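You operate a simulated robot arm through the tools that you are given. There is no shell and no other tool.

You run a simulated robot arm. Do the job below in one go: nothing can be reset, and whatever is moved stays where it is left.

TASK
Clamp the filler block in, cap the stud red and pad the clip holes.
Fine: block in the white pocket, yellow pad astride the rail.

The check looks at the end state, three seconds after you hand in, the way a careful person would. Anything else that was tipped, shoved, dropped, spilled or broken makes it a failure. A push-on lid holds only when it is set on centred and level and pressed home; a screw cap is set on level and turned clockwise until tight.

THE ROBOT
A 7-joint arm with a three-finger gripper, fixed in place. Base frame: the origin is on the floor under the middle of its stand, x ahead of it, y to its left, z up. Readings come in m, degrees, newtons and seconds.
It reaches about 1.342 m from its shoulder. Its first joint turns from -166.0 to 166.0 degrees. Payload 2.69 kg.
The tool frame sits at the grasp point between the pads (the TCP): z along the fingers, y along the line on which they close. The tips reach 0.03 m beyond it. The gripper opens to 0.128 m; its body begins 0.117 m behind the TCP.
Orientation is that of the tool frame in the base frame, as a unit quaternion [w, x, y, z]. With the fingers straight down and closing along the base's y, the tool's x points along the base's -x, its y along +y and its z along -z.

THE INTERFACE
- The arm moves only by the tool nudge_tool. Its argument "deltas" is text: rows parted by semicolons, each of 7 numbers parted by spaces: the gripper command, from -1 (fully open) to 1 (shut), values between in proportion, then the shift along the tool's x, y, z in m, then the turn, a rotation vector about the tool's x, y, z in rad. In form: grip dx dy dz rx ry rz; .... A call has 1 to 20 rows; each row shifts and turns the commanded pose from where the row before left it, along the tool's axes as they then stand. Each row takes 0.2 s and may step no farther than 0.05 m and 8.6 degrees from the row before; otherwise, or with a gripper value out of range, the whole call is refused. A pose out of reach is approached as far as the arm can. The call stops where the force on the tool passes 70 N (or 10 N more than at its start, if that is more) or the arm is blocked; 0.2 s more then pass. The fingers move at their own pace (about 0.127 m/s each) and stop on an object; they squeeze with about 30 N. The grip force told is the motor's: it shows also when the fingers shut on nothing. Time passes only in rows, and 0.2 s behind the last, so rows that do not move let the fingers close. The reply holds the time, the measured pose of the TCP, the force on the tool along the base axes, the opening and the grip force, in the units named above and with some noise, with the torque about the TCP (base axes, N m) and any sound that the robot's microphone picked up.
- Cameras (640 x 400 px; columns grow to the right, rows downward): "scene" is fixed at [0.0477, 0.5115, 1.5626]; the picture's right is [-0.85, -0.53, 0.00], its down [-0.27, 0.43, -0.86] and it looks along [0.46, -0.73, -0.51] (base axes); focal length 372 px, centre (320, 200). "wrist" rides on the gripper at [0.058, 0.054, -0.131] in the tool frame; the picture's right is [-0.68, 0.74, 0.00], its down [-0.62, -0.57, -0.55] and it looks along [-0.40, -0.37, 0.84] (tool axes); focal length 234 px, centre (320, 200). There is no depth. A picture from a camera that has moved, and an enlarged one, comes with that camera's place and axes in the base frame and with its lens. The place of the scene camera against the robot may be out by one fixed shift of up to 0.018 m in any direction.
- camera(camera): a new picture of that camera. It takes no simulated time.
- move_column(by): moves the trunk up (or, below 0, down) by that many m; the arm rides with it, the base frame stays. It gives what a move gives, with no picture.
- inspect(camera, box): a new picture of the part [left, top, right, bottom] of that camera's present view, enlarged. It takes no simulated time.
- close_job(): hands the job in; it is judged then, once.

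Nothing tells you positions but the pictures and the camera data. Unless the task says otherwise, let go and move clear before handing in.

The tools are called after "Emit:" as name(argument=value, ...) on one line, values as JSON. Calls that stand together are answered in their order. nudge_tool: Moves the arm, as the interface text tells. Its arguments: {"type":"object","properties":{"deltas":{"type":"string"}},"required":["deltas"]} The other tools are called the same way: move_column (by) moves the trunk up or down; camera (camera) takes a picture; inspect (camera, box) takes an enlarged picture of a part of a camera's view; close_job () hands the job in.

At the start:

```text
t: 0.0
ee_pos: [0.5976, -0.4266, 1.245]
ee_rot: [0.0, 0.0, 1.0, 0.0]
wrist_force: [-0.8, 0.1, 0.0]
wrist_torque: [-0.01, 0.0, 0.0]
width: 0.1282
grasp_force: 0.1
trunk travel left (down, up): [-0.15, 0.2]
```

scene: 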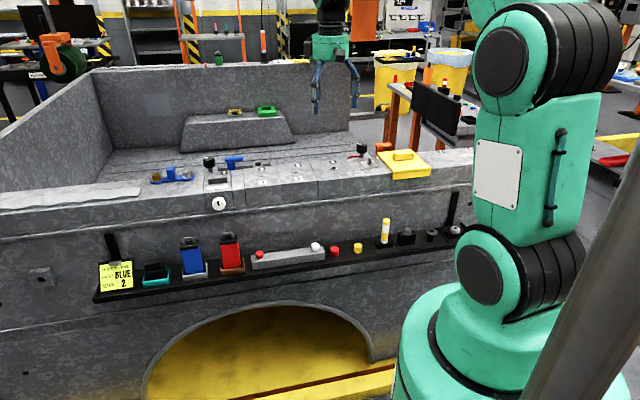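
wrist: 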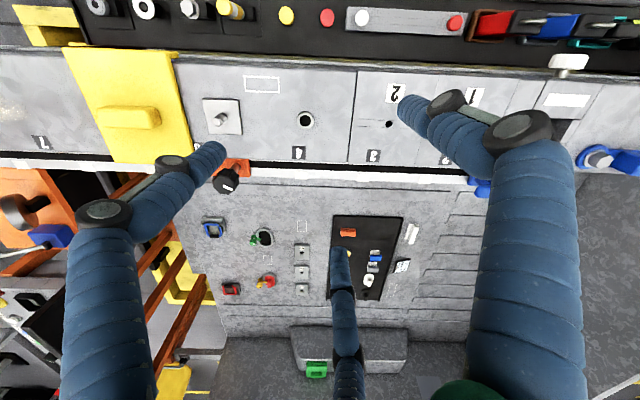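

I see a workbench-like car body fixture with numbered stations, a shelf of parts (blocks, caps, bar), and a sticky note reading "BLUE 2". I'll look closer at everything before moving.

Emit:
inspect(camera="scene", box=[80, 200, 280, 325])

Emit:
inspect(camera="scene", box=[240, 180, 480, 330])

Emit:
inspect(camera="scene", box=[130, 120, 290, 220])

Emit:
inspect(camera="scene", box=[280, 120, 440, 220])

Emit:
inspect(camera="wrist", box=[0, 0, 320, 200])

Emit:
inspect(camera="wrist", box=[320, 0, 640, 200])

Emit:
inspect(camera="wrist", box=[180, 180, 440, 342])

```text
3.20 times, centred on (180, 262) of scene
camera zoom: at [0.0477, 0.5115, 1.5626], right [-0.85, -0.53, 0.0], down [-0.27, 0.43, -0.86], along [0.46, -0.73, -0.51], focal length 1189 px, centre (768, 0)
```

zoom: 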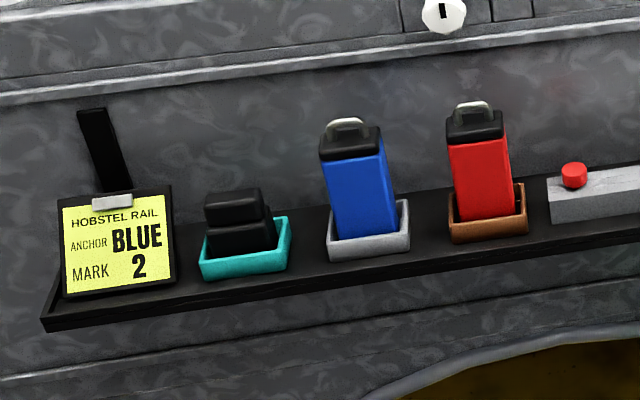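

```text
2.67 times, centred on (360, 255) of scene
camera zoom: at [0.0477, 0.5115, 1.5626], right [-0.85, -0.53, 0.0], down [-0.27, 0.43, -0.86], along [0.46, -0.73, -0.51], focal length 991 px, centre (213, 53)
```

zoom: 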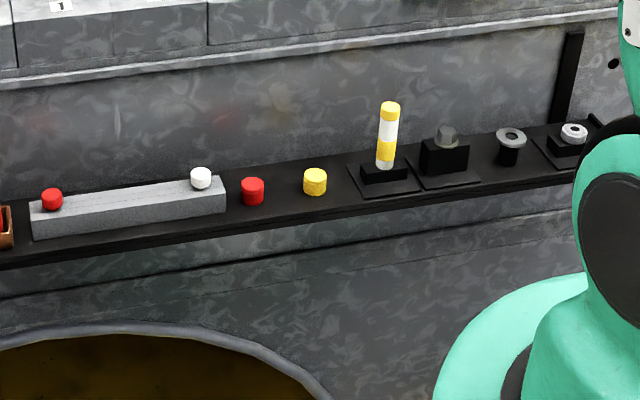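

```text
4.00 times, centred on (210, 170) of scene
camera zoom: at [0.0477, 0.5115, 1.5626], right [-0.85, -0.53, 0.0], down [-0.27, 0.43, -0.86], along [0.46, -0.73, -0.51], focal length 1486 px, centre (760, 320)
```

zoom: 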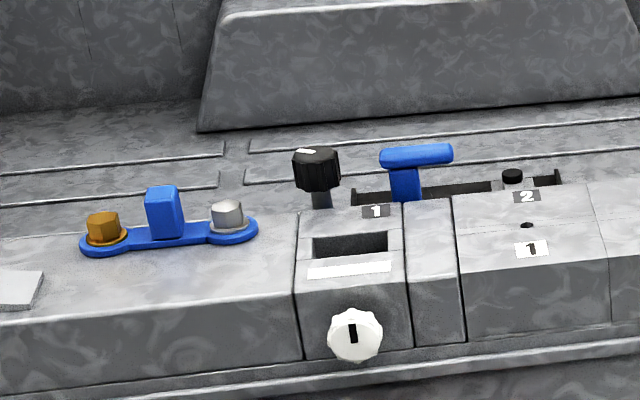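

```text
4.00 times, centred on (360, 170) of scene
camera zoom: at [0.0477, 0.5115, 1.5626], right [-0.85, -0.53, 0.0], down [-0.27, 0.43, -0.86], along [0.46, -0.73, -0.51], focal length 1486 px, centre (160, 320)
```

zoom: 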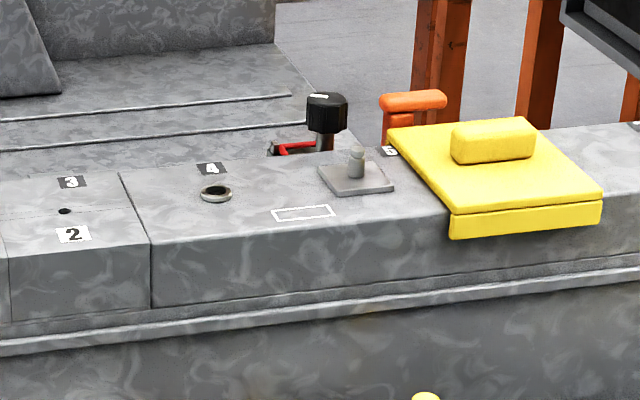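

```text
2.00 times, centred on (160, 100) of wrist
camera zoom: at [0.5398, -0.3724, 1.3759], right [0.68, 0.74, 0.0], down [0.62, -0.57, 0.55], along [0.4, -0.37, -0.84], focal length 468 px, centre (640, 400)
```

zoom: 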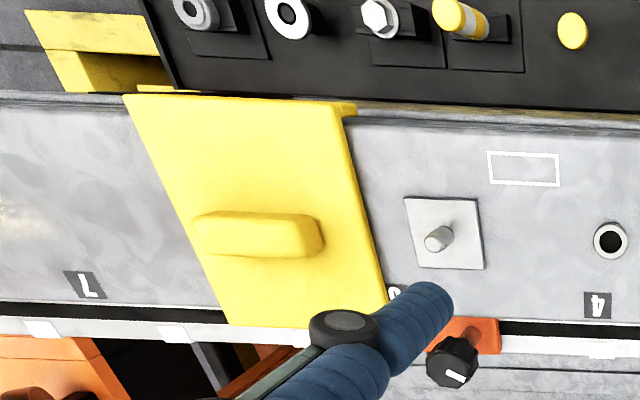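

```text
2.00 times, centred on (480, 100) of wrist
camera zoom: at [0.5398, -0.3724, 1.3759], right [0.68, 0.74, 0.0], down [0.62, -0.57, 0.55], along [0.4, -0.37, -0.84], focal length 468 px, centre (0, 400)
```

zoom: 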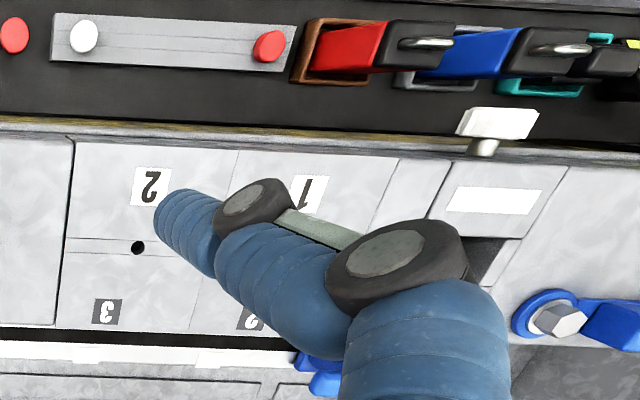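

```text
2.46 times, centred on (310, 261) of wrist
camera zoom: at [0.5398, -0.3724, 1.3759], right [0.68, 0.74, 0.0], down [0.62, -0.57, 0.55], along [0.4, -0.37, -0.84], focal length 576 px, centre (345, 50)
```

zoom: 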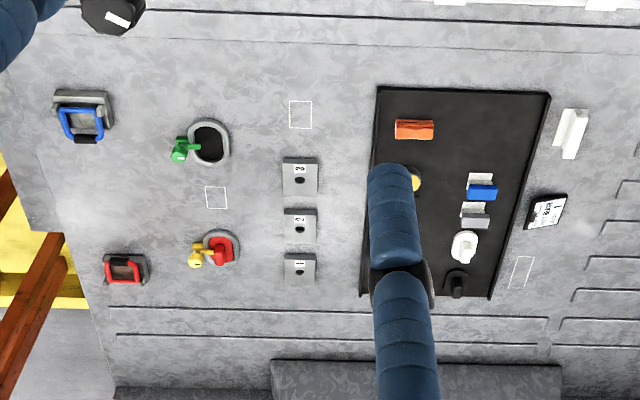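

The ledge top looks to be about z≈1.04 with the stations on it, and the shelf with parts is on the robot's side. I'll enlarge further before any motion.

Emit:
inspect(camera="scene", box=[195, 145, 275, 215])

Emit:
inspect(camera="scene", box=[245, 225, 325, 275])

Emit:
inspect(camera="scene", box=[320, 215, 400, 265])

Emit:
inspect(camera="scene", box=[390, 210, 470, 260])

Emit:
inspect(camera="scene", box=[340, 130, 440, 192])

Emit:
inspect(camera="wrist", box=[330, 200, 440, 310])

Emit:
inspect(camera="scene", box=[200, 90, 300, 152])

```text
5.71 times, centred on (235, 180) of scene
camera zoom: at [0.0477, 0.5115, 1.5626], right [-0.85, -0.53, 0.0], down [-0.27, 0.43, -0.86], along [0.46, -0.73, -0.51], focal length 2123 px, centre (806, 314)
```

zoom: 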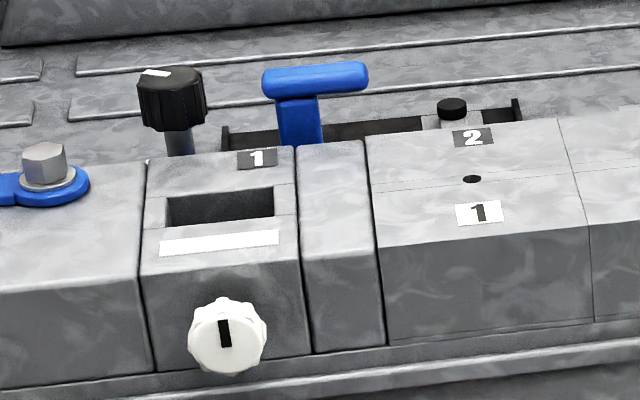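

```text
8.00 times, centred on (285, 250) of scene
camera zoom: at [0.0477, 0.5115, 1.5626], right [-0.85, -0.53, 0.0], down [-0.27, 0.43, -0.86], along [0.46, -0.73, -0.51], focal length 2972 px, centre (600, -200)
```

zoom: 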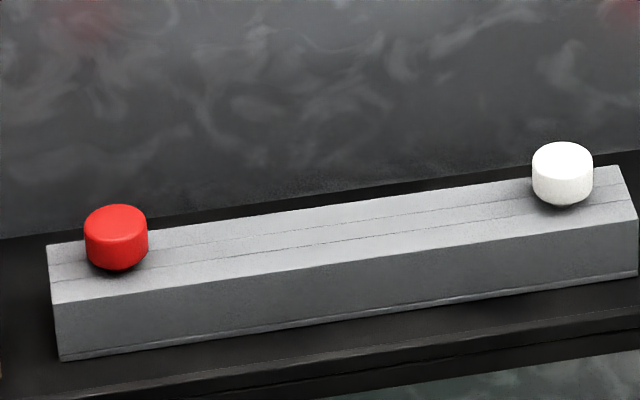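

```text
8.00 times, centred on (360, 240) of scene
camera zoom: at [0.0477, 0.5115, 1.5626], right [-0.85, -0.53, 0.0], down [-0.27, 0.43, -0.86], along [0.46, -0.73, -0.51], focal length 2972 px, centre (0, -120)
```

zoom: 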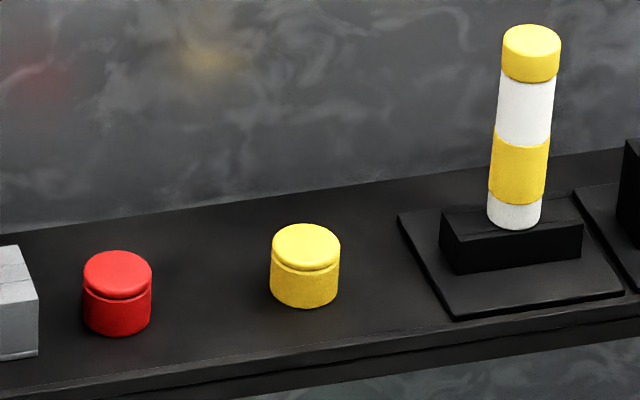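

```text
8.00 times, centred on (430, 235) of scene
camera zoom: at [0.0477, 0.5115, 1.5626], right [-0.85, -0.53, 0.0], down [-0.27, 0.43, -0.86], along [0.46, -0.73, -0.51], focal length 2972 px, centre (-560, -80)
```

zoom: 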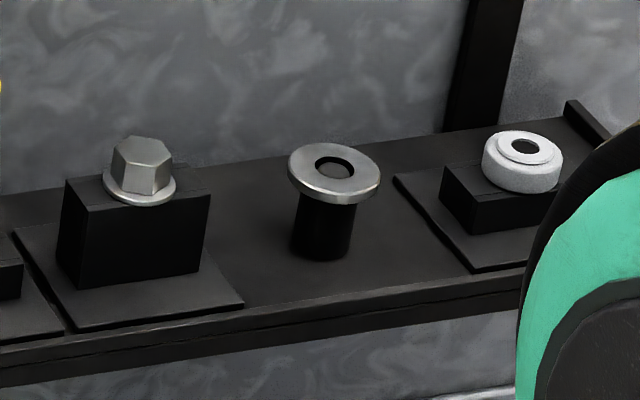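

```text
6.40 times, centred on (390, 161) of scene
camera zoom: at [0.0477, 0.5115, 1.5626], right [-0.85, -0.53, 0.0], down [-0.27, 0.43, -0.86], along [0.46, -0.73, -0.51], focal length 2377 px, centre (-128, 450)
```

zoom: 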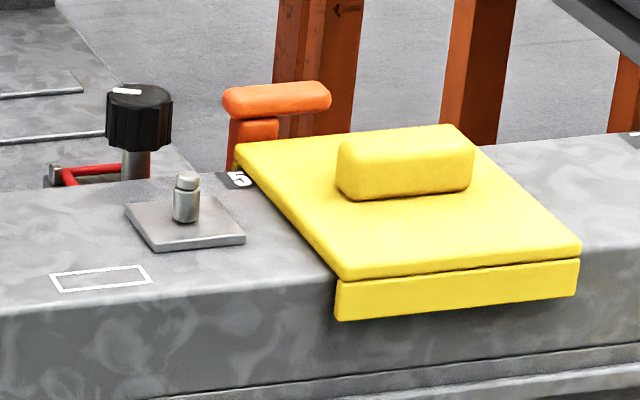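

```text
3.64 times, centred on (385, 255) of wrist
camera zoom: at [0.5398, -0.3724, 1.3759], right [0.68, 0.74, 0.0], down [0.62, -0.57, 0.55], along [0.4, -0.37, -0.84], focal length 852 px, centre (84, 0)
```

zoom: 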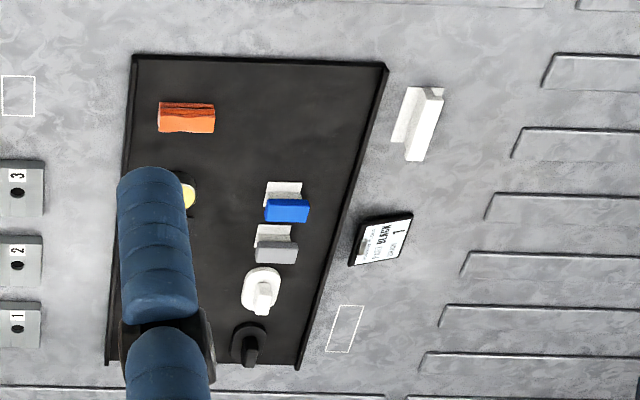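

```text
6.40 times, centred on (250, 121) of scene
camera zoom: at [0.0477, 0.5115, 1.5626], right [-0.85, -0.53, 0.0], down [-0.27, 0.43, -0.86], along [0.46, -0.73, -0.51], focal length 2377 px, centre (768, 706)
```

zoom: 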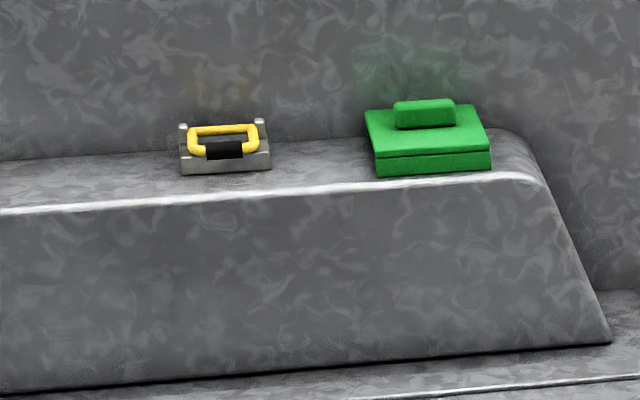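

The "fine" line seems to specify details: the block goes in the white-marked pocket, the yellow pad goes astride the rail over the clip holes. I'll look at the gripper geometry and then move the wrist camera to survey the stations.

Emit:
inspect(camera="scene", box=[280, 0, 400, 130])

Emit:
nudge_tool(deltas="-1 -0.03 0.04 0 0 0 0; -1 -0.03 0.04 0 0 0 0; -1 -0.02 0.04 0 0 0 0; -1 0 0 0 0 0 0")

Emit:
camera(camera="wrist")

```text
3.08 times, centred on (340, 65) of scene
camera zoom: at [0.0477, 0.5115, 1.5626], right [-0.85, -0.53, 0.0], down [-0.27, 0.43, -0.86], along [0.46, -0.73, -0.51], focal length 1143 px, centre (258, 615)
```

zoom: 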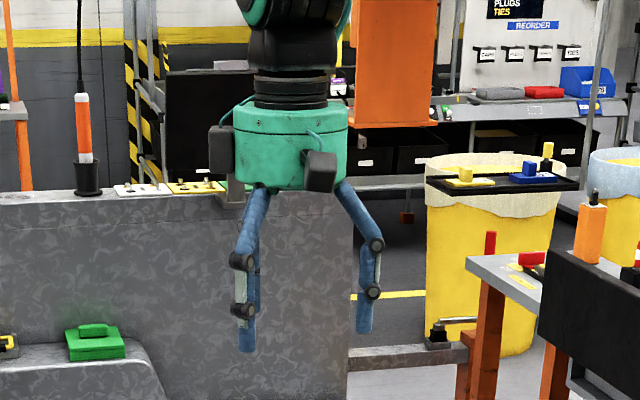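

```text
t: 1.0
ee_pos: [0.6777, -0.3056, 1.2434]
ee_rot: [0.0, 0.0, 1.0, 0.0]
wrist_force: [-0.9, 0.1, 0.3]
wrist_torque: [-0.1, -0.02, -0.01]
width: 0.1281
grasp_force: 0.0
trunk travel left (down, up): [-0.15, 0.2]
```

```text
taken
camera wrist: at [0.6204, -0.2511, 1.374], right [0.68, 0.74, 0.0], down [0.62, -0.57, 0.55], along [0.4, -0.37, -0.84], focal length 234 px, centre (320, 200)
```

wrist: 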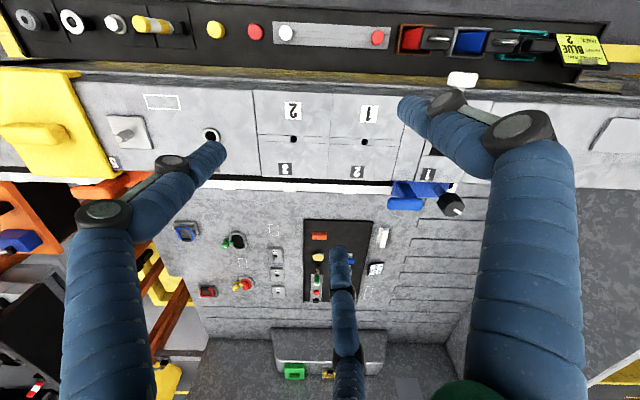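

The floor items in the truck bed are far out of reach; the relevant items are on the rail top (z≈1.03) and the shelf. Next I look at the pocket/knob area.

Emit:
nudge_tool(deltas="-1 -0.03 0.04 0 0 0 0; -1 -0.03 0.04 0 0 0 0; -1 -0.03 0.045 0 0 0 0; -1 -0.03 0.045 0 0 0 0; -1 0 0 0 0 0 0")

Emit:
camera(camera="wrist")

Emit:
inspect(camera="wrist", box=[220, 40, 420, 165])

Emit:
inspect(camera="wrist", box=[120, 0, 400, 100])

```text
refused: row 3 steps farther than a row can; nothing moved
```

```text
taken
camera wrist: at [0.6204, -0.2511, 1.374], right [0.68, 0.74, 0.0], down [0.62, -0.57, 0.55], along [0.4, -0.37, -0.84], focal length 234 px, centre (320, 200)
```

wrist: 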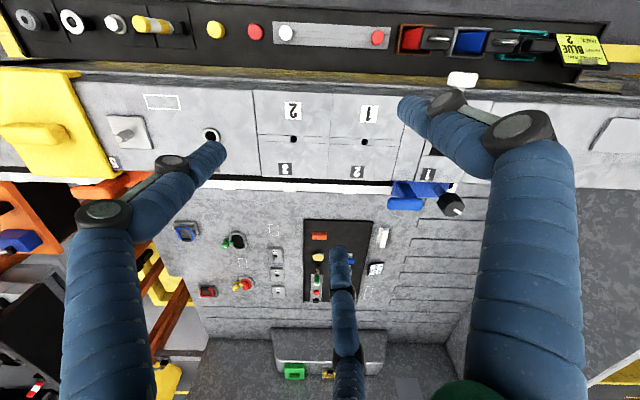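

```text
3.20 times, centred on (320, 102) of wrist
camera zoom: at [0.6204, -0.2511, 1.374], right [0.68, 0.74, 0.0], down [0.62, -0.57, 0.55], along [0.4, -0.37, -0.84], focal length 749 px, centre (320, 512)
```

zoom: 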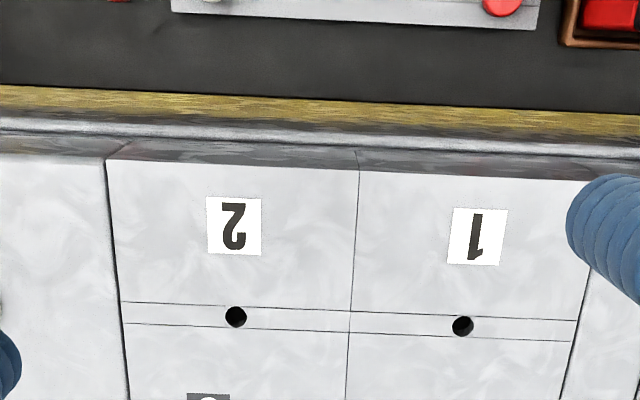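

```text
2.29 times, centred on (260, 50) of wrist
camera zoom: at [0.6204, -0.2511, 1.374], right [0.68, 0.74, 0.0], down [0.62, -0.57, 0.55], along [0.4, -0.37, -0.84], focal length 535 px, centre (457, 543)
```

zoom: 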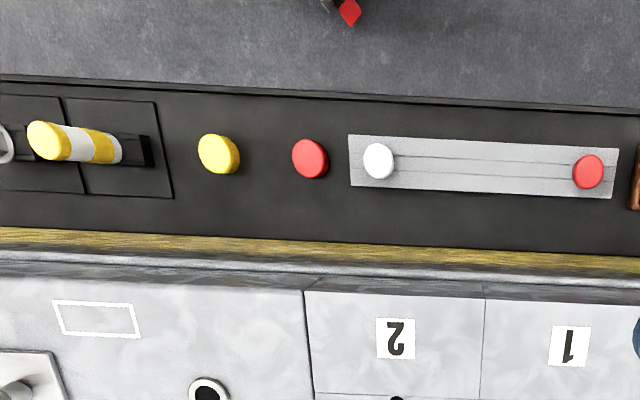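

Row limit is on total step length; I'll repeat the move in smaller steps toward the pocket area.

Emit:
nudge_tool(deltas="-1 -0.03 0.035 0 0 0 0; -1 -0.03 0.035 0 0 0 0; -1 -0.03 0.035 0 0 0 0; -1 -0.03 0.035 0 0 0 0; -1 0 0 0 0 0 0")

Emit:
camera(camera="wrist")

Emit:
inspect(camera="wrist", box=[220, 60, 420, 185])

Emit:
inspect(camera="wrist", box=[240, 0, 480, 100])

```text
t: 2.2
ee_pos: [0.8035, -0.1664, 1.2459]
ee_rot: [-0.001, 0.0, 1.0, -0.001]
wrist_force: [0.3, 1.1, 0.2]
wrist_torque: [-0.07, 0.04, 0.01]
width: 0.1283
grasp_force: 0.1
trunk travel left (down, up): [-0.15, 0.2]
```

```text
taken
camera wrist: at [0.746, -0.112, 1.3762], right [0.68, 0.74, 0.0], down [0.62, -0.57, 0.55], along [0.4, -0.37, -0.84], focal length 234 px, centre (320, 200)
```

wrist: 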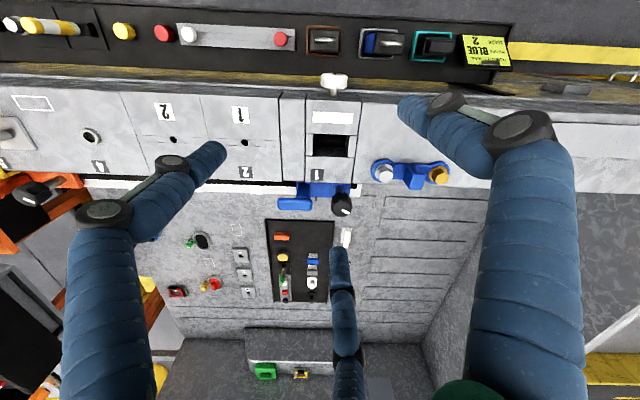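

```text
3.20 times, centred on (320, 122) of wrist
camera zoom: at [0.746, -0.112, 1.3762], right [0.68, 0.74, 0.0], down [0.62, -0.57, 0.55], along [0.4, -0.37, -0.84], focal length 749 px, centre (320, 448)
```

zoom: 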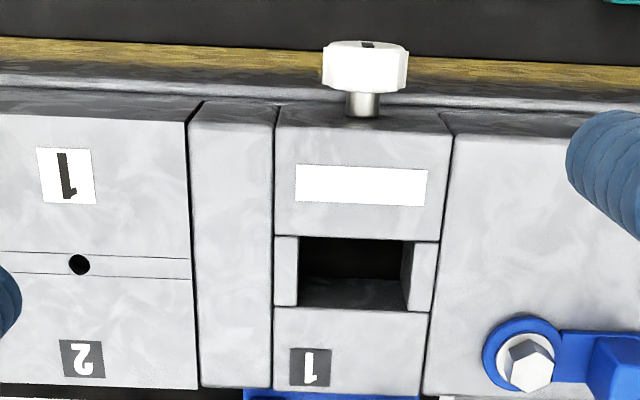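

```text
2.67 times, centred on (360, 50) of wrist
camera zoom: at [0.746, -0.112, 1.3762], right [0.68, 0.74, 0.0], down [0.62, -0.57, 0.55], along [0.4, -0.37, -0.84], focal length 624 px, centre (213, 600)
```

zoom: 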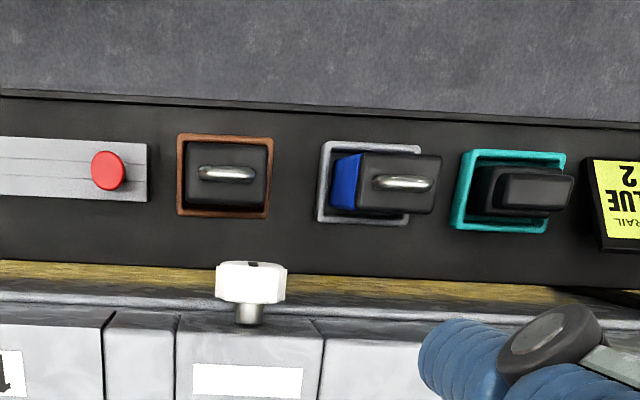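

The white-marked pocket is open and empty, with a white clamp screw on its outer side. Now I look at the shelf's blocks up close to identify the filler block.

Emit:
nudge_tool(deltas="-1 0.013 0.04 0 0 0 0; -1 0.013 0.04 0 0 0 0; -1 0.013 0.04 0 0 0 0; -1 0.013 0.04 0 0 0 0; -1 0.013 0.04 0 0 0 0; -1 0 0 0.045 0 0 0; -1 0 0 0.045 0 0 0; -1 0 0 0.045 0 0 0; -1 0 0 0.045 0 0 0; -1 0 0 0 0 0 0")

Emit:
camera(camera="wrist")

Emit:
inspect(camera="wrist", box=[210, 90, 450, 240])

Emit:
camera(camera="scene")

```text
t: 4.4
ee_pos: [0.7333, 0.0337, 1.0659]
ee_rot: [-0.001, 0.0, 1.0, 0.0]
wrist_force: [-0.1, -0.4, -0.3]
wrist_torque: [0.0, 0.06, -0.01]
width: 0.128
grasp_force: 0.1
trunk travel left (down, up): [-0.15, 0.2]
```

```text
taken
camera wrist: at [0.6758, 0.0875, 1.1963], right [0.68, 0.74, 0.0], down [0.62, -0.57, 0.55], along [0.4, -0.37, -0.84], focal length 234 px, centre (320, 200)
```

wrist: 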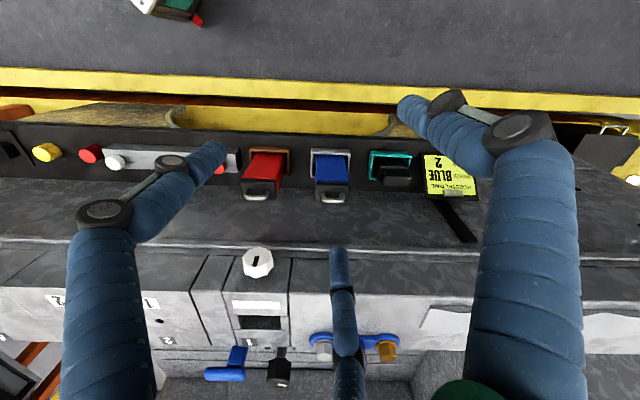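

```text
2.67 times, centred on (330, 165) of wrist
camera zoom: at [0.6758, 0.0875, 1.1963], right [0.68, 0.74, 0.0], down [0.62, -0.57, 0.55], along [0.4, -0.37, -0.84], focal length 624 px, centre (293, 293)
```

zoom: 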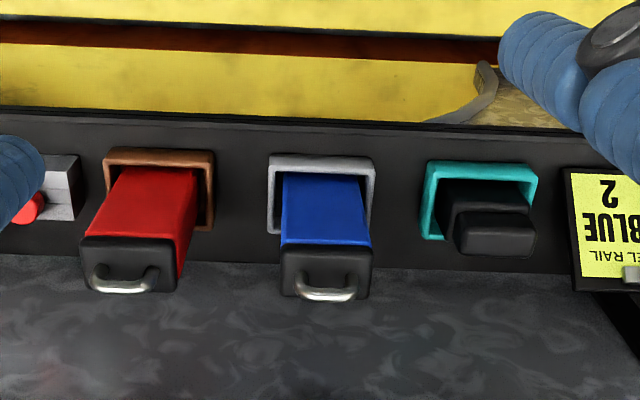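

```text
taken
```

scene: 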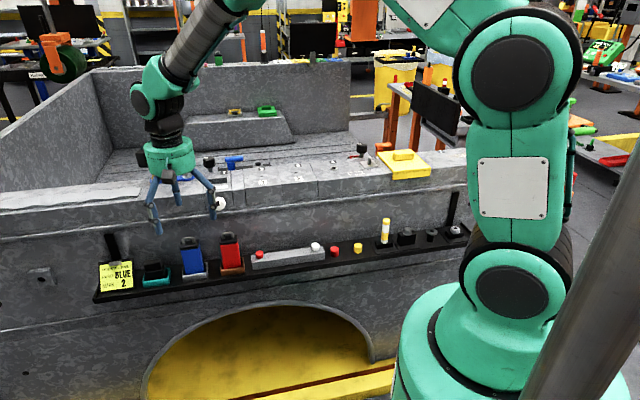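

The black stepped block in the teal tray looks like the plain filler block; the red and blue ones carry D-rings (tie-down type). I'll check how the fingers close before planning grasps.

Emit:
nudge_tool(deltas="0 0 0 0 0 0 0; 0 0 0 0 0 0 0; 0 0 0 0 0 0 0")

Emit:
camera(camera="wrist")

Emit:
nudge_tool(deltas="0.9 0 0 0 0 0 0; 0.9 0 0 0 0 0 0; 0.9 0 0 0 0 0 0; 0.9 0 0 0 0 0 0")

Emit:
camera(camera="wrist")

Emit:
inspect(camera="scene", box=[110, 90, 270, 290])

```text
t: 5.2
ee_pos: [0.7326, 0.0334, 1.0664]
ee_rot: [0.0, 0.001, 1.0, -0.001]
wrist_force: [0.5, 0.4, -0.2]
wrist_torque: [0.02, -0.01, 0.04]
width: 0.0641
grasp_force: 0.1
trunk travel left (down, up): [-0.15, 0.2]
```

```text
taken
camera wrist: at [0.6752, 0.0874, 1.1971], right [0.68, 0.74, 0.0], down [0.62, -0.57, 0.55], along [0.4, -0.37, -0.84], focal length 234 px, centre (320, 200)
```

wrist: 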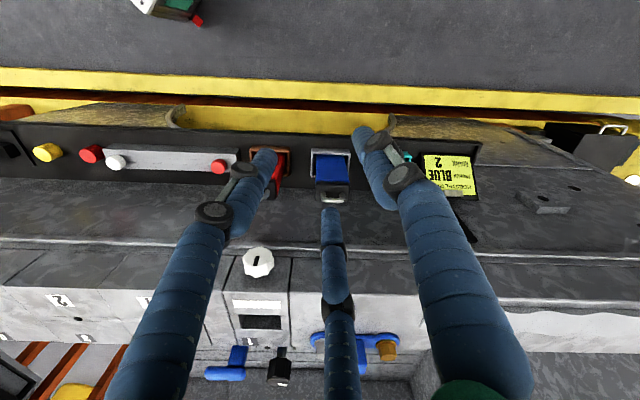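

```text
t: 6.2
ee_pos: [0.7338, 0.0326, 1.0651]
ee_rot: [0.0, 0.001, 1.0, 0.001]
wrist_force: [-0.4, 0.1, -0.2]
wrist_torque: [-0.02, 0.01, -0.03]
width: 0.0063
grasp_force: 0.1
trunk travel left (down, up): [-0.15, 0.2]
```

```text
taken
camera wrist: at [0.6751, 0.0874, 1.1971], right [0.68, 0.74, 0.0], down [0.62, -0.57, 0.55], along [0.4, -0.37, -0.84], focal length 234 px, centre (320, 200)
```

wrist: 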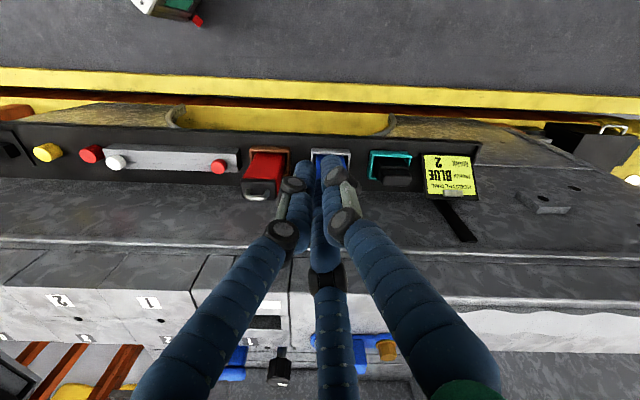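

```text
2.00 times, centred on (190, 190) of scene
camera zoom: at [0.0477, 0.5115, 1.5626], right [-0.85, -0.53, 0.0], down [-0.27, 0.43, -0.86], along [0.46, -0.73, -0.51], focal length 743 px, centre (580, 220)
```

zoom: 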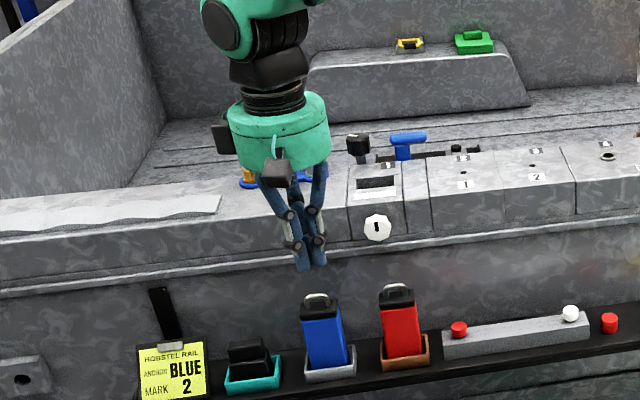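

The gripper is a centric three-finger type. I'll reopen and move closer over the teal tray to see the black block.

Emit:
nudge_tool(deltas="-1 -0.03 0.02 0 0 0 0; -1 -0.03 0.02 0 0 0 0; -1 -0.03 0.02 0.02 0 0 0; -1 0 0 0.02 0 0 0; -1 0 0 0 0 0 0")

Emit:
camera(camera="wrist")

Emit:
inspect(camera="wrist", box=[200, 110, 440, 260])

```text
t: 7.4
ee_pos: [0.8247, 0.092, 1.0236]
ee_rot: [0.0, 0.0, 1.0, 0.0]
wrist_force: [0.3, 0.2, 0.2]
wrist_torque: [0.01, 0.01, -0.04]
width: 0.1281
grasp_force: 0.0
trunk travel left (down, up): [-0.15, 0.2]
```

```text
taken
camera wrist: at [0.7661, 0.1458, 1.1545], right [0.68, 0.74, 0.0], down [0.62, -0.57, 0.55], along [0.4, -0.37, -0.84], focal length 234 px, centre (320, 200)
```

wrist: 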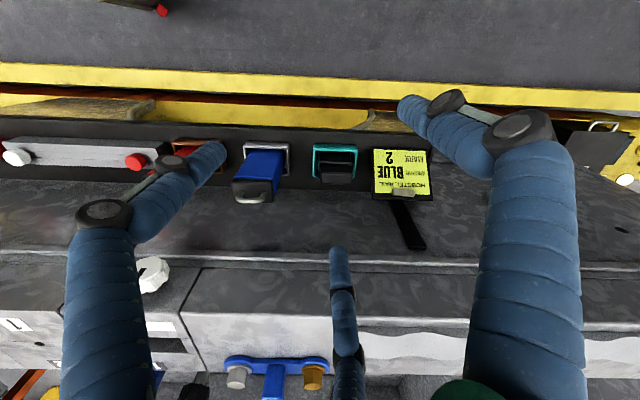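

```text
2.67 times, centred on (320, 185) of wrist
camera zoom: at [0.7661, 0.1458, 1.1545], right [0.68, 0.74, 0.0], down [0.62, -0.57, 0.55], along [0.4, -0.37, -0.84], focal length 624 px, centre (320, 240)
```

zoom: 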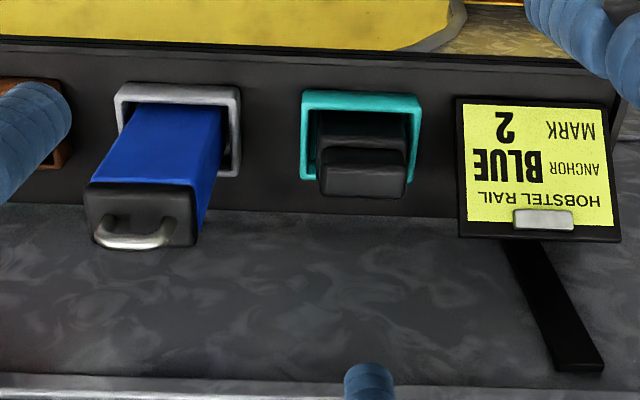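

The black block sits in the teal tray at about (0.90, 0.06), top near z≈0.83. I move a bit closer to see its shape and orientation.

Emit:
nudge_tool(deltas="-1 -0.02 -0.01 0.03 0 0 0; -1 -0.02 -0.01 0.03 0 0 0; -1 0 0 0 0 0 0")

Emit:
inspect(camera="wrist", box=[240, 120, 400, 220])

Emit:
inspect(camera="scene", box=[125, 240, 205, 290])

```text
t: 8.2
ee_pos: [0.8614, 0.0737, 0.9621]
ee_rot: [-0.001, 0.0, 1.0, 0.0]
wrist_force: [0.3, 0.5, -1.2]
wrist_torque: [0.03, 0.03, -0.01]
width: 0.1283
grasp_force: 0.2
trunk travel left (down, up): [-0.15, 0.2]
```

```text
4.00 times, centred on (320, 170) of wrist
camera zoom: at [0.8035, 0.1279, 1.0943], right [0.68, 0.74, 0.0], down [0.62, -0.57, 0.55], along [0.4, -0.37, -0.84], focal length 937 px, centre (320, 320)
```

zoom: 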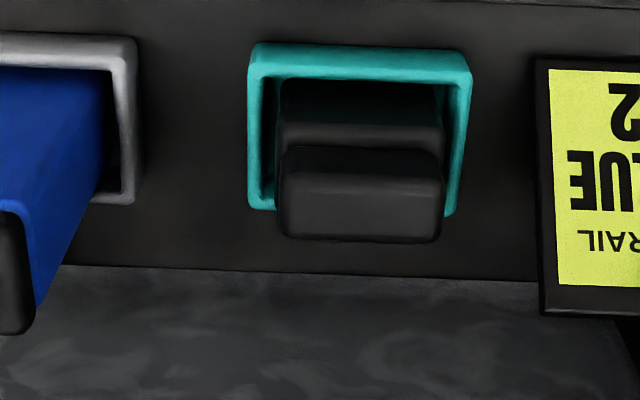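

```text
8.00 times, centred on (165, 265) of scene
camera zoom: at [0.0477, 0.5115, 1.5626], right [-0.85, -0.53, 0.0], down [-0.27, 0.43, -0.86], along [0.46, -0.73, -0.51], focal length 2972 px, centre (1560, -320)
```

zoom: 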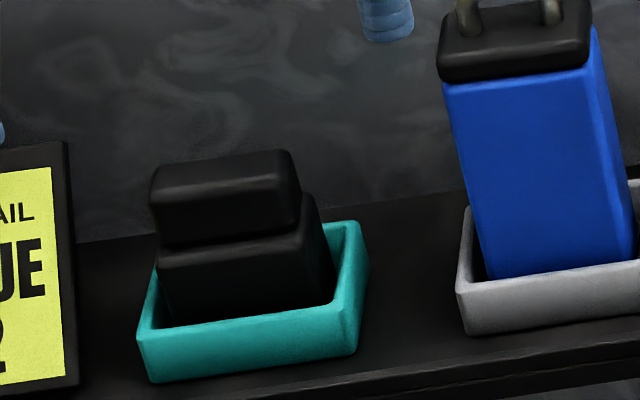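

All three inserts share a cross-section, but only the black one is plain — I take it as the filler block. Now a close look at the pocket and clamp knob.

Emit:
nudge_tool(deltas="-1 0 0 -0.05 0 0 0; -1 0 0 -0.05 0 0 0; -1 0 0 -0.05 0 0 0; -1 0.01 -0.045 -0.02 0 0 0; -1 0.01 -0.045 0 0 0 0; -1 0.01 -0.045 0 0 0 0; -1 0.01 -0.045 0 0 0 0; -1 0.01 -0.045 0 0 0 0; -1 0 0 0.03 0 0 0; -1 0 0 0 0 0 0")

Emit:
camera(camera="wrist")

Emit:
inspect(camera="wrist", box=[220, 60, 420, 185])

```text
refused: row 4 steps farther than a row can; nothing moved
```

```text
taken
camera wrist: at [0.8035, 0.1279, 1.0943], right [0.68, 0.74, 0.0], down [0.62, -0.57, 0.55], along [0.4, -0.37, -0.84], focal length 234 px, centre (320, 200)
```

wrist: 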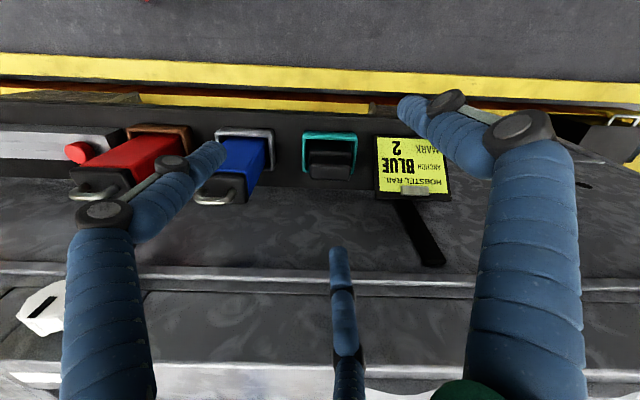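

```text
3.20 times, centred on (320, 122) of wrist
camera zoom: at [0.8035, 0.1279, 1.0943], right [0.68, 0.74, 0.0], down [0.62, -0.57, 0.55], along [0.4, -0.37, -0.84], focal length 749 px, centre (320, 448)
```

zoom: 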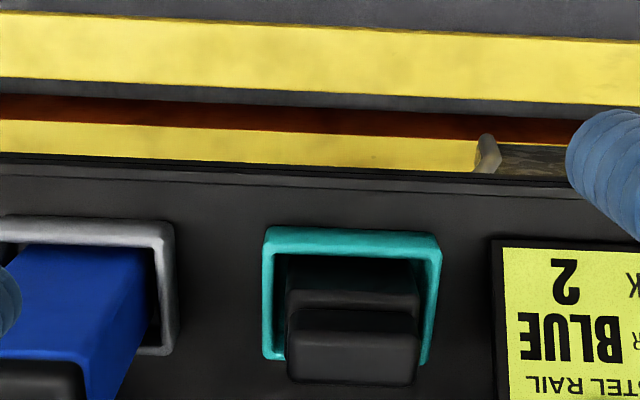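

Emit:
nudge_tool(deltas="-1 0 0 -0.05 0 0 0; -1 0 0 -0.05 0 0 0; -1 0 0 -0.05 0 0 0; -1 0.01 -0.045 0 0 0 0; -1 0.01 -0.045 0 0 0 0; -1 0.01 -0.045 0 0 0 0; -1 0.01 -0.045 0 0 0 0; -1 0.01 -0.045 0 0 0 0; -1 0 0 0.02 0 0 0; -1 0 0 0 0 0 0")

Emit:
camera(camera="wrist")

Emit:
inspect(camera="wrist", box=[220, 70, 420, 195])

```text
t: 10.4
ee_pos: [0.8128, -0.1498, 1.0965]
ee_rot: [-0.001, 0.0, 1.0, 0.0]
wrist_force: [-0.2, 0.1, -0.4]
wrist_torque: [-0.04, 0.03, 0.01]
width: 0.1279
grasp_force: 0.0
trunk travel left (down, up): [-0.15, 0.2]
```

```text
taken
camera wrist: at [0.754, -0.0965, 1.2271], right [0.68, 0.74, 0.0], down [0.62, -0.57, 0.55], along [0.4, -0.37, -0.84], focal length 234 px, centre (320, 200)
```

wrist: 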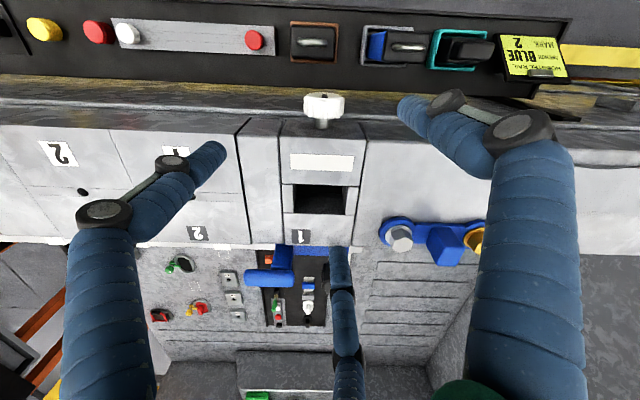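

```text
3.20 times, centred on (320, 132) of wrist
camera zoom: at [0.754, -0.0965, 1.2271], right [0.68, 0.74, 0.0], down [0.62, -0.57, 0.55], along [0.4, -0.37, -0.84], focal length 749 px, centre (320, 416)
```

zoom: 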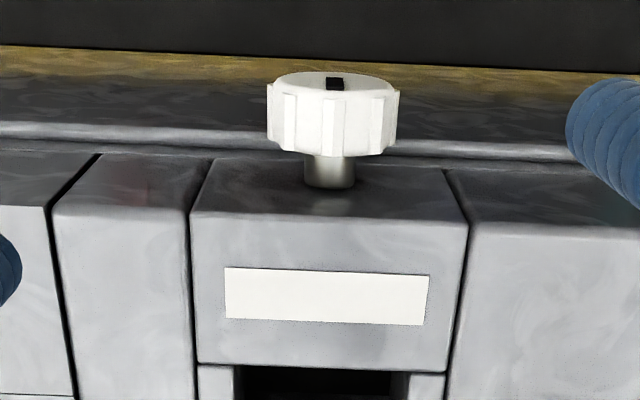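

Emit:
inspect(camera="wrist", box=[240, 130, 400, 230])

Emit:
inspect(camera="wrist", box=[240, 80, 400, 180])

Emit:
inspect(camera="wrist", box=[220, 220, 380, 320])

```text
4.00 times, centred on (320, 180) of wrist
camera zoom: at [0.754, -0.0965, 1.2271], right [0.68, 0.74, 0.0], down [0.62, -0.57, 0.55], along [0.4, -0.37, -0.84], focal length 937 px, centre (320, 280)
```

zoom: 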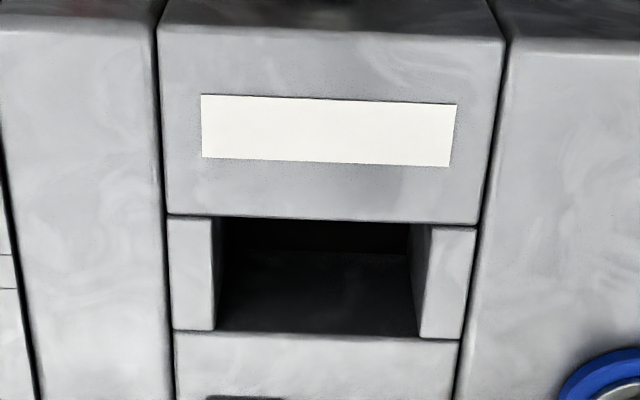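

```text
4.00 times, centred on (320, 130) of wrist
camera zoom: at [0.754, -0.0965, 1.2271], right [0.68, 0.74, 0.0], down [0.62, -0.57, 0.55], along [0.4, -0.37, -0.84], focal length 937 px, centre (320, 480)
```

zoom: 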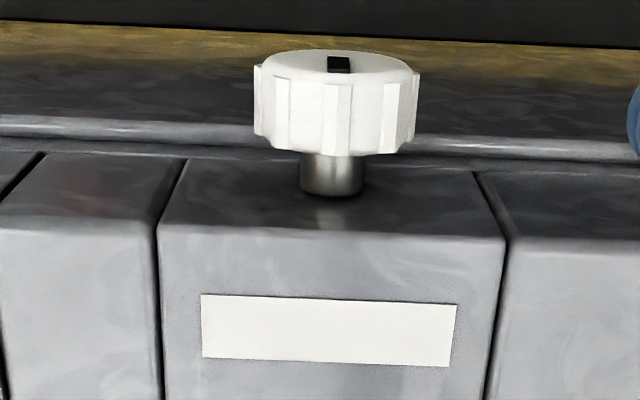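

```text
4.00 times, centred on (300, 270) of wrist
camera zoom: at [0.754, -0.0965, 1.2271], right [0.68, 0.74, 0.0], down [0.62, -0.57, 0.55], along [0.4, -0.37, -0.84], focal length 937 px, centre (400, -80)
```

zoom: 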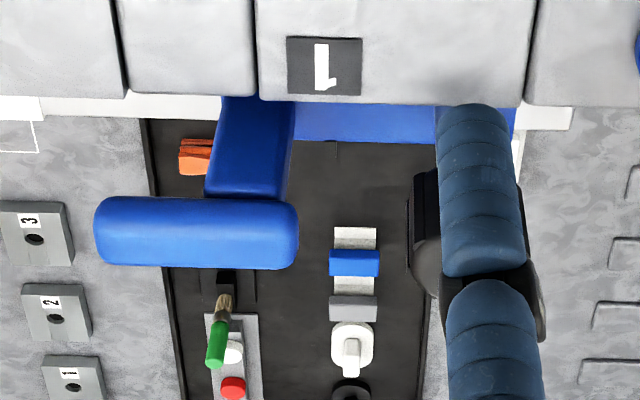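

Pocket centre is about e1=0.470 along the rail line, near (0.853, −0.188); clamp knob at about (0.79, −0.125, 0.99). Now I go look at the stud, yellow pad and caps.

Emit:
nudge_tool(deltas="-1 0 0 -0.05 0 0 0; -1 0 0 -0.05 0 0 0; -1 0.034 -0.034 0 0 0 0; -1 0.034 -0.034 0 0 0 0; -1 0.034 -0.034 0 0 0 0; -1 0.034 -0.034 0 0 0 0; -1 0.034 -0.034 0 0 0 0; -1 0.034 -0.034 0 0 0 0; -1 0.034 -0.034 0 0 0 0; -1 0.034 -0.034 0 0 0 0; -1 0.034 -0.034 0 0 0 0; -1 0.034 -0.034 0 0 0 0; -1 0 0 0.04 0 0 0; -1 0 0 0.03 0 0 0; -1 0 0 0 0 0 0")

Emit:
camera(camera="wrist")

Emit:
inspect(camera="wrist", box=[220, 100, 420, 225])

Emit:
inspect(camera="wrist", box=[60, 60, 260, 185])

```text
t: 13.6
ee_pos: [0.4718, -0.4927, 1.1266]
ee_rot: [0.0, -0.001, 1.0, 0.001]
wrist_force: [-0.1, 0.2, -0.3]
wrist_torque: [0.01, 0.04, -0.01]
width: 0.1281
grasp_force: 0.0
trunk travel left (down, up): [-0.15, 0.2]
```

```text
taken
camera wrist: at [0.414, -0.4391, 1.2567], right [0.68, 0.74, 0.0], down [0.62, -0.57, 0.55], along [0.4, -0.37, -0.84], focal length 234 px, centre (320, 200)
```

wrist: 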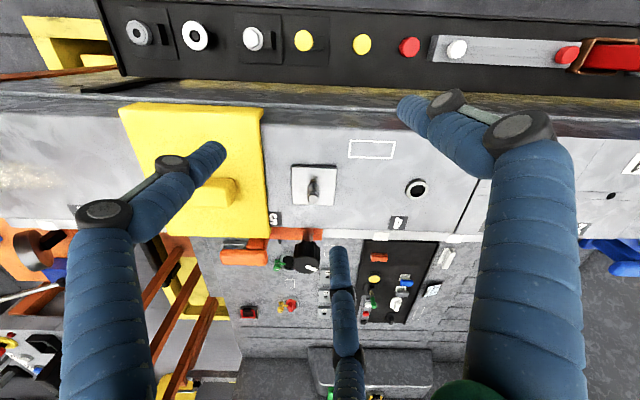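

```text
3.20 times, centred on (320, 162) of wrist
camera zoom: at [0.414, -0.4391, 1.2567], right [0.68, 0.74, 0.0], down [0.62, -0.57, 0.55], along [0.4, -0.37, -0.84], focal length 749 px, centre (320, 320)
```

zoom: 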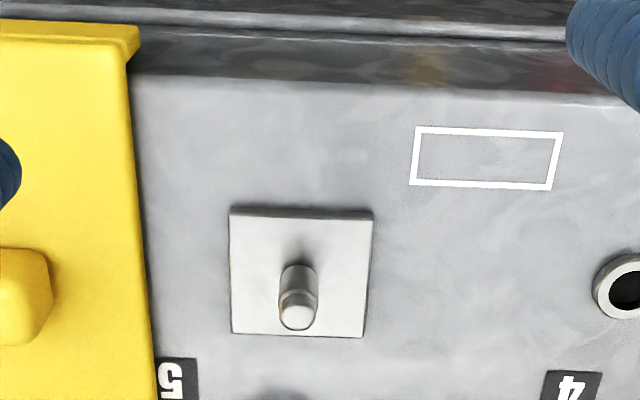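

```text
3.20 times, centred on (160, 122) of wrist
camera zoom: at [0.414, -0.4391, 1.2567], right [0.68, 0.74, 0.0], down [0.62, -0.57, 0.55], along [0.4, -0.37, -0.84], focal length 749 px, centre (832, 448)
```

zoom: 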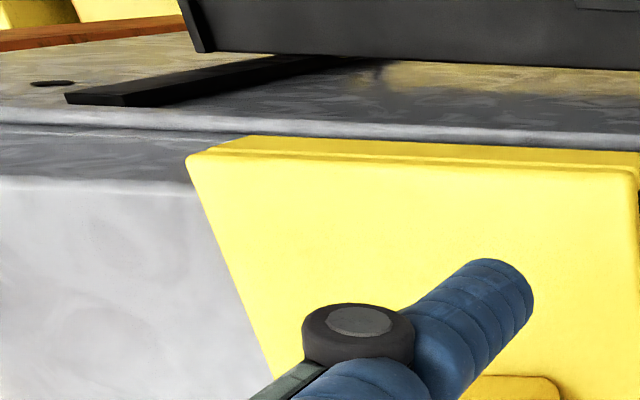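

Emit:
inspect(camera="wrist", box=[284, 160, 348, 200])

Emit:
inspect(camera="wrist", box=[340, 20, 480, 80])

Emit:
inspect(camera="scene", box=[320, 230, 372, 262])

Emit:
inspect(camera="scene", box=[345, 140, 393, 170])

```text
10.00 times, centred on (316, 180) of wrist
camera zoom: at [0.414, -0.4391, 1.2567], right [0.68, 0.74, 0.0], down [0.62, -0.57, 0.55], along [0.4, -0.37, -0.84], focal length 2342 px, centre (360, 400)
```

zoom: 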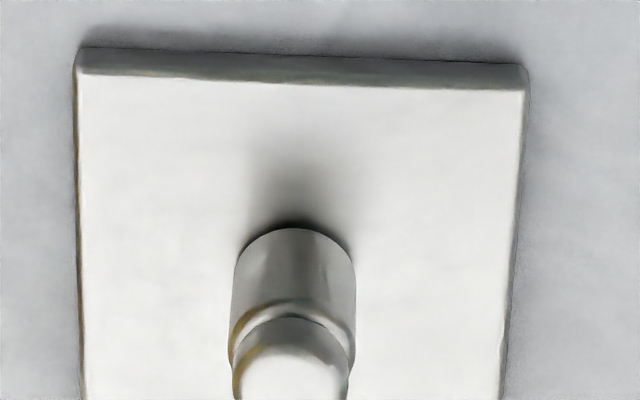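

```text
4.57 times, centred on (410, 50) of wrist
camera zoom: at [0.414, -0.4391, 1.2567], right [0.68, 0.74, 0.0], down [0.62, -0.57, 0.55], along [0.4, -0.37, -0.84], focal length 1070 px, centre (-91, 886)
```

zoom: 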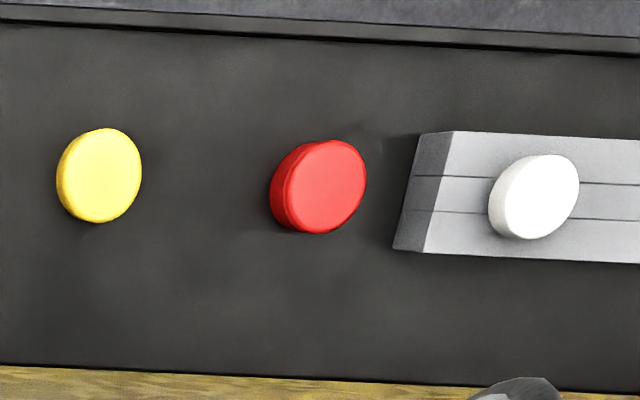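

```text
12.31 times, centred on (346, 246) of scene
camera zoom: at [0.0477, 0.5115, 1.5626], right [-0.85, -0.53, 0.0], down [-0.27, 0.43, -0.86], along [0.46, -0.73, -0.51], focal length 4572 px, centre (0, -366)
```

zoom: 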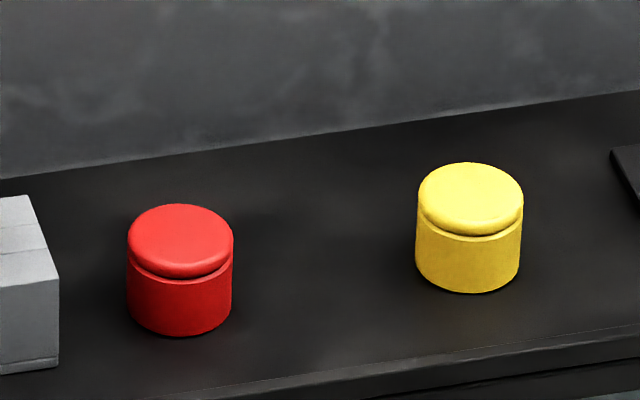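

```text
13.33 times, centred on (369, 155) of scene
camera zoom: at [0.0477, 0.5115, 1.5626], right [-0.85, -0.53, 0.0], down [-0.27, 0.43, -0.86], along [0.46, -0.73, -0.51], focal length 4953 px, centre (-333, 800)
```

zoom: 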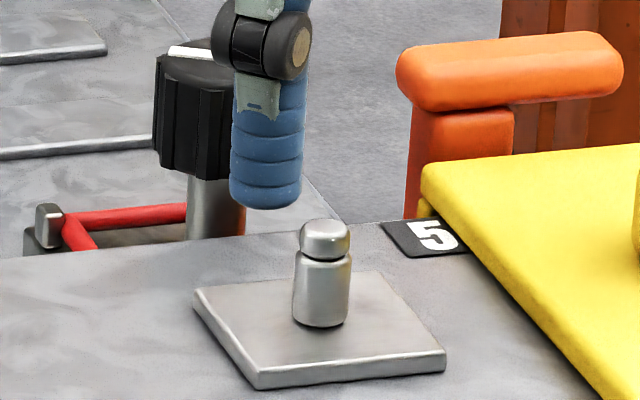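

The stud is a smooth snap post, so the caps are push-on; the loose red cap sits at about (0.513, −0.327) with top z≈0.795. I move above it for a check before descending.

Emit:
nudge_tool(deltas="-1 -0.01 0.042 0 0 0 0; 0.375 -0.01 0.042 0 0 0 0; 0.375 -0.01 0.042 0 0 0 0; 0.375 -0.0116 0.0402 0 0 0 0; 0.375 0 0 0.05 0 0 0; 0.375 0 0 0.05 0 0 0; 0.375 0 0 0.05 0 0 0; 0.375 0 0 0.04 0 0 0; 0.375 0 0 0 0 0 0")

Emit:
camera(camera="wrist")

Emit:
inspect(camera="wrist", box=[240, 80, 400, 180])

Emit:
inspect(camera="scene", box=[260, 130, 420, 280])

```text
t: 15.6
ee_pos: [0.5155, -0.3214, 0.9366]
ee_rot: [0.0, 0.001, 1.0, 0.0]
wrist_force: [0.3, -0.1, -0.3]
wrist_torque: [-0.02, 0.05, -0.01]
width: 0.0403
grasp_force: 0.1
trunk travel left (down, up): [-0.15, 0.2]
```

```text
taken
camera wrist: at [0.4577, -0.2681, 1.0675], right [0.68, 0.74, 0.0], down [0.62, -0.57, 0.55], along [0.4, -0.37, -0.84], focal length 234 px, centre (320, 200)
```

wrist: 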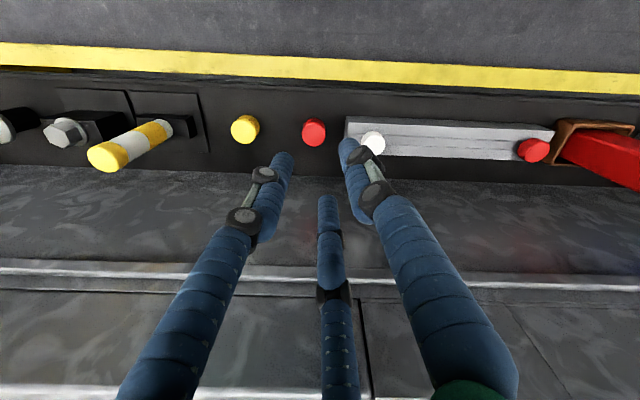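

```text
4.00 times, centred on (320, 130) of wrist
camera zoom: at [0.4577, -0.2681, 1.0675], right [0.68, 0.74, 0.0], down [0.62, -0.57, 0.55], along [0.4, -0.37, -0.84], focal length 937 px, centre (320, 480)
```

zoom: 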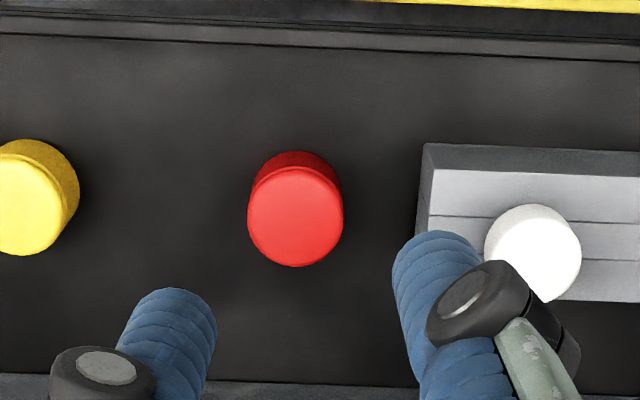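

```text
2.67 times, centred on (340, 205) of scene
camera zoom: at [0.0477, 0.5115, 1.5626], right [-0.85, -0.53, 0.0], down [-0.27, 0.43, -0.86], along [0.46, -0.73, -0.51], focal length 991 px, centre (267, 187)
```

zoom: 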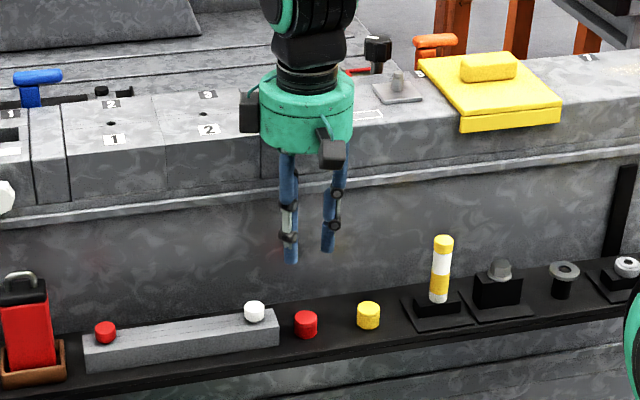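

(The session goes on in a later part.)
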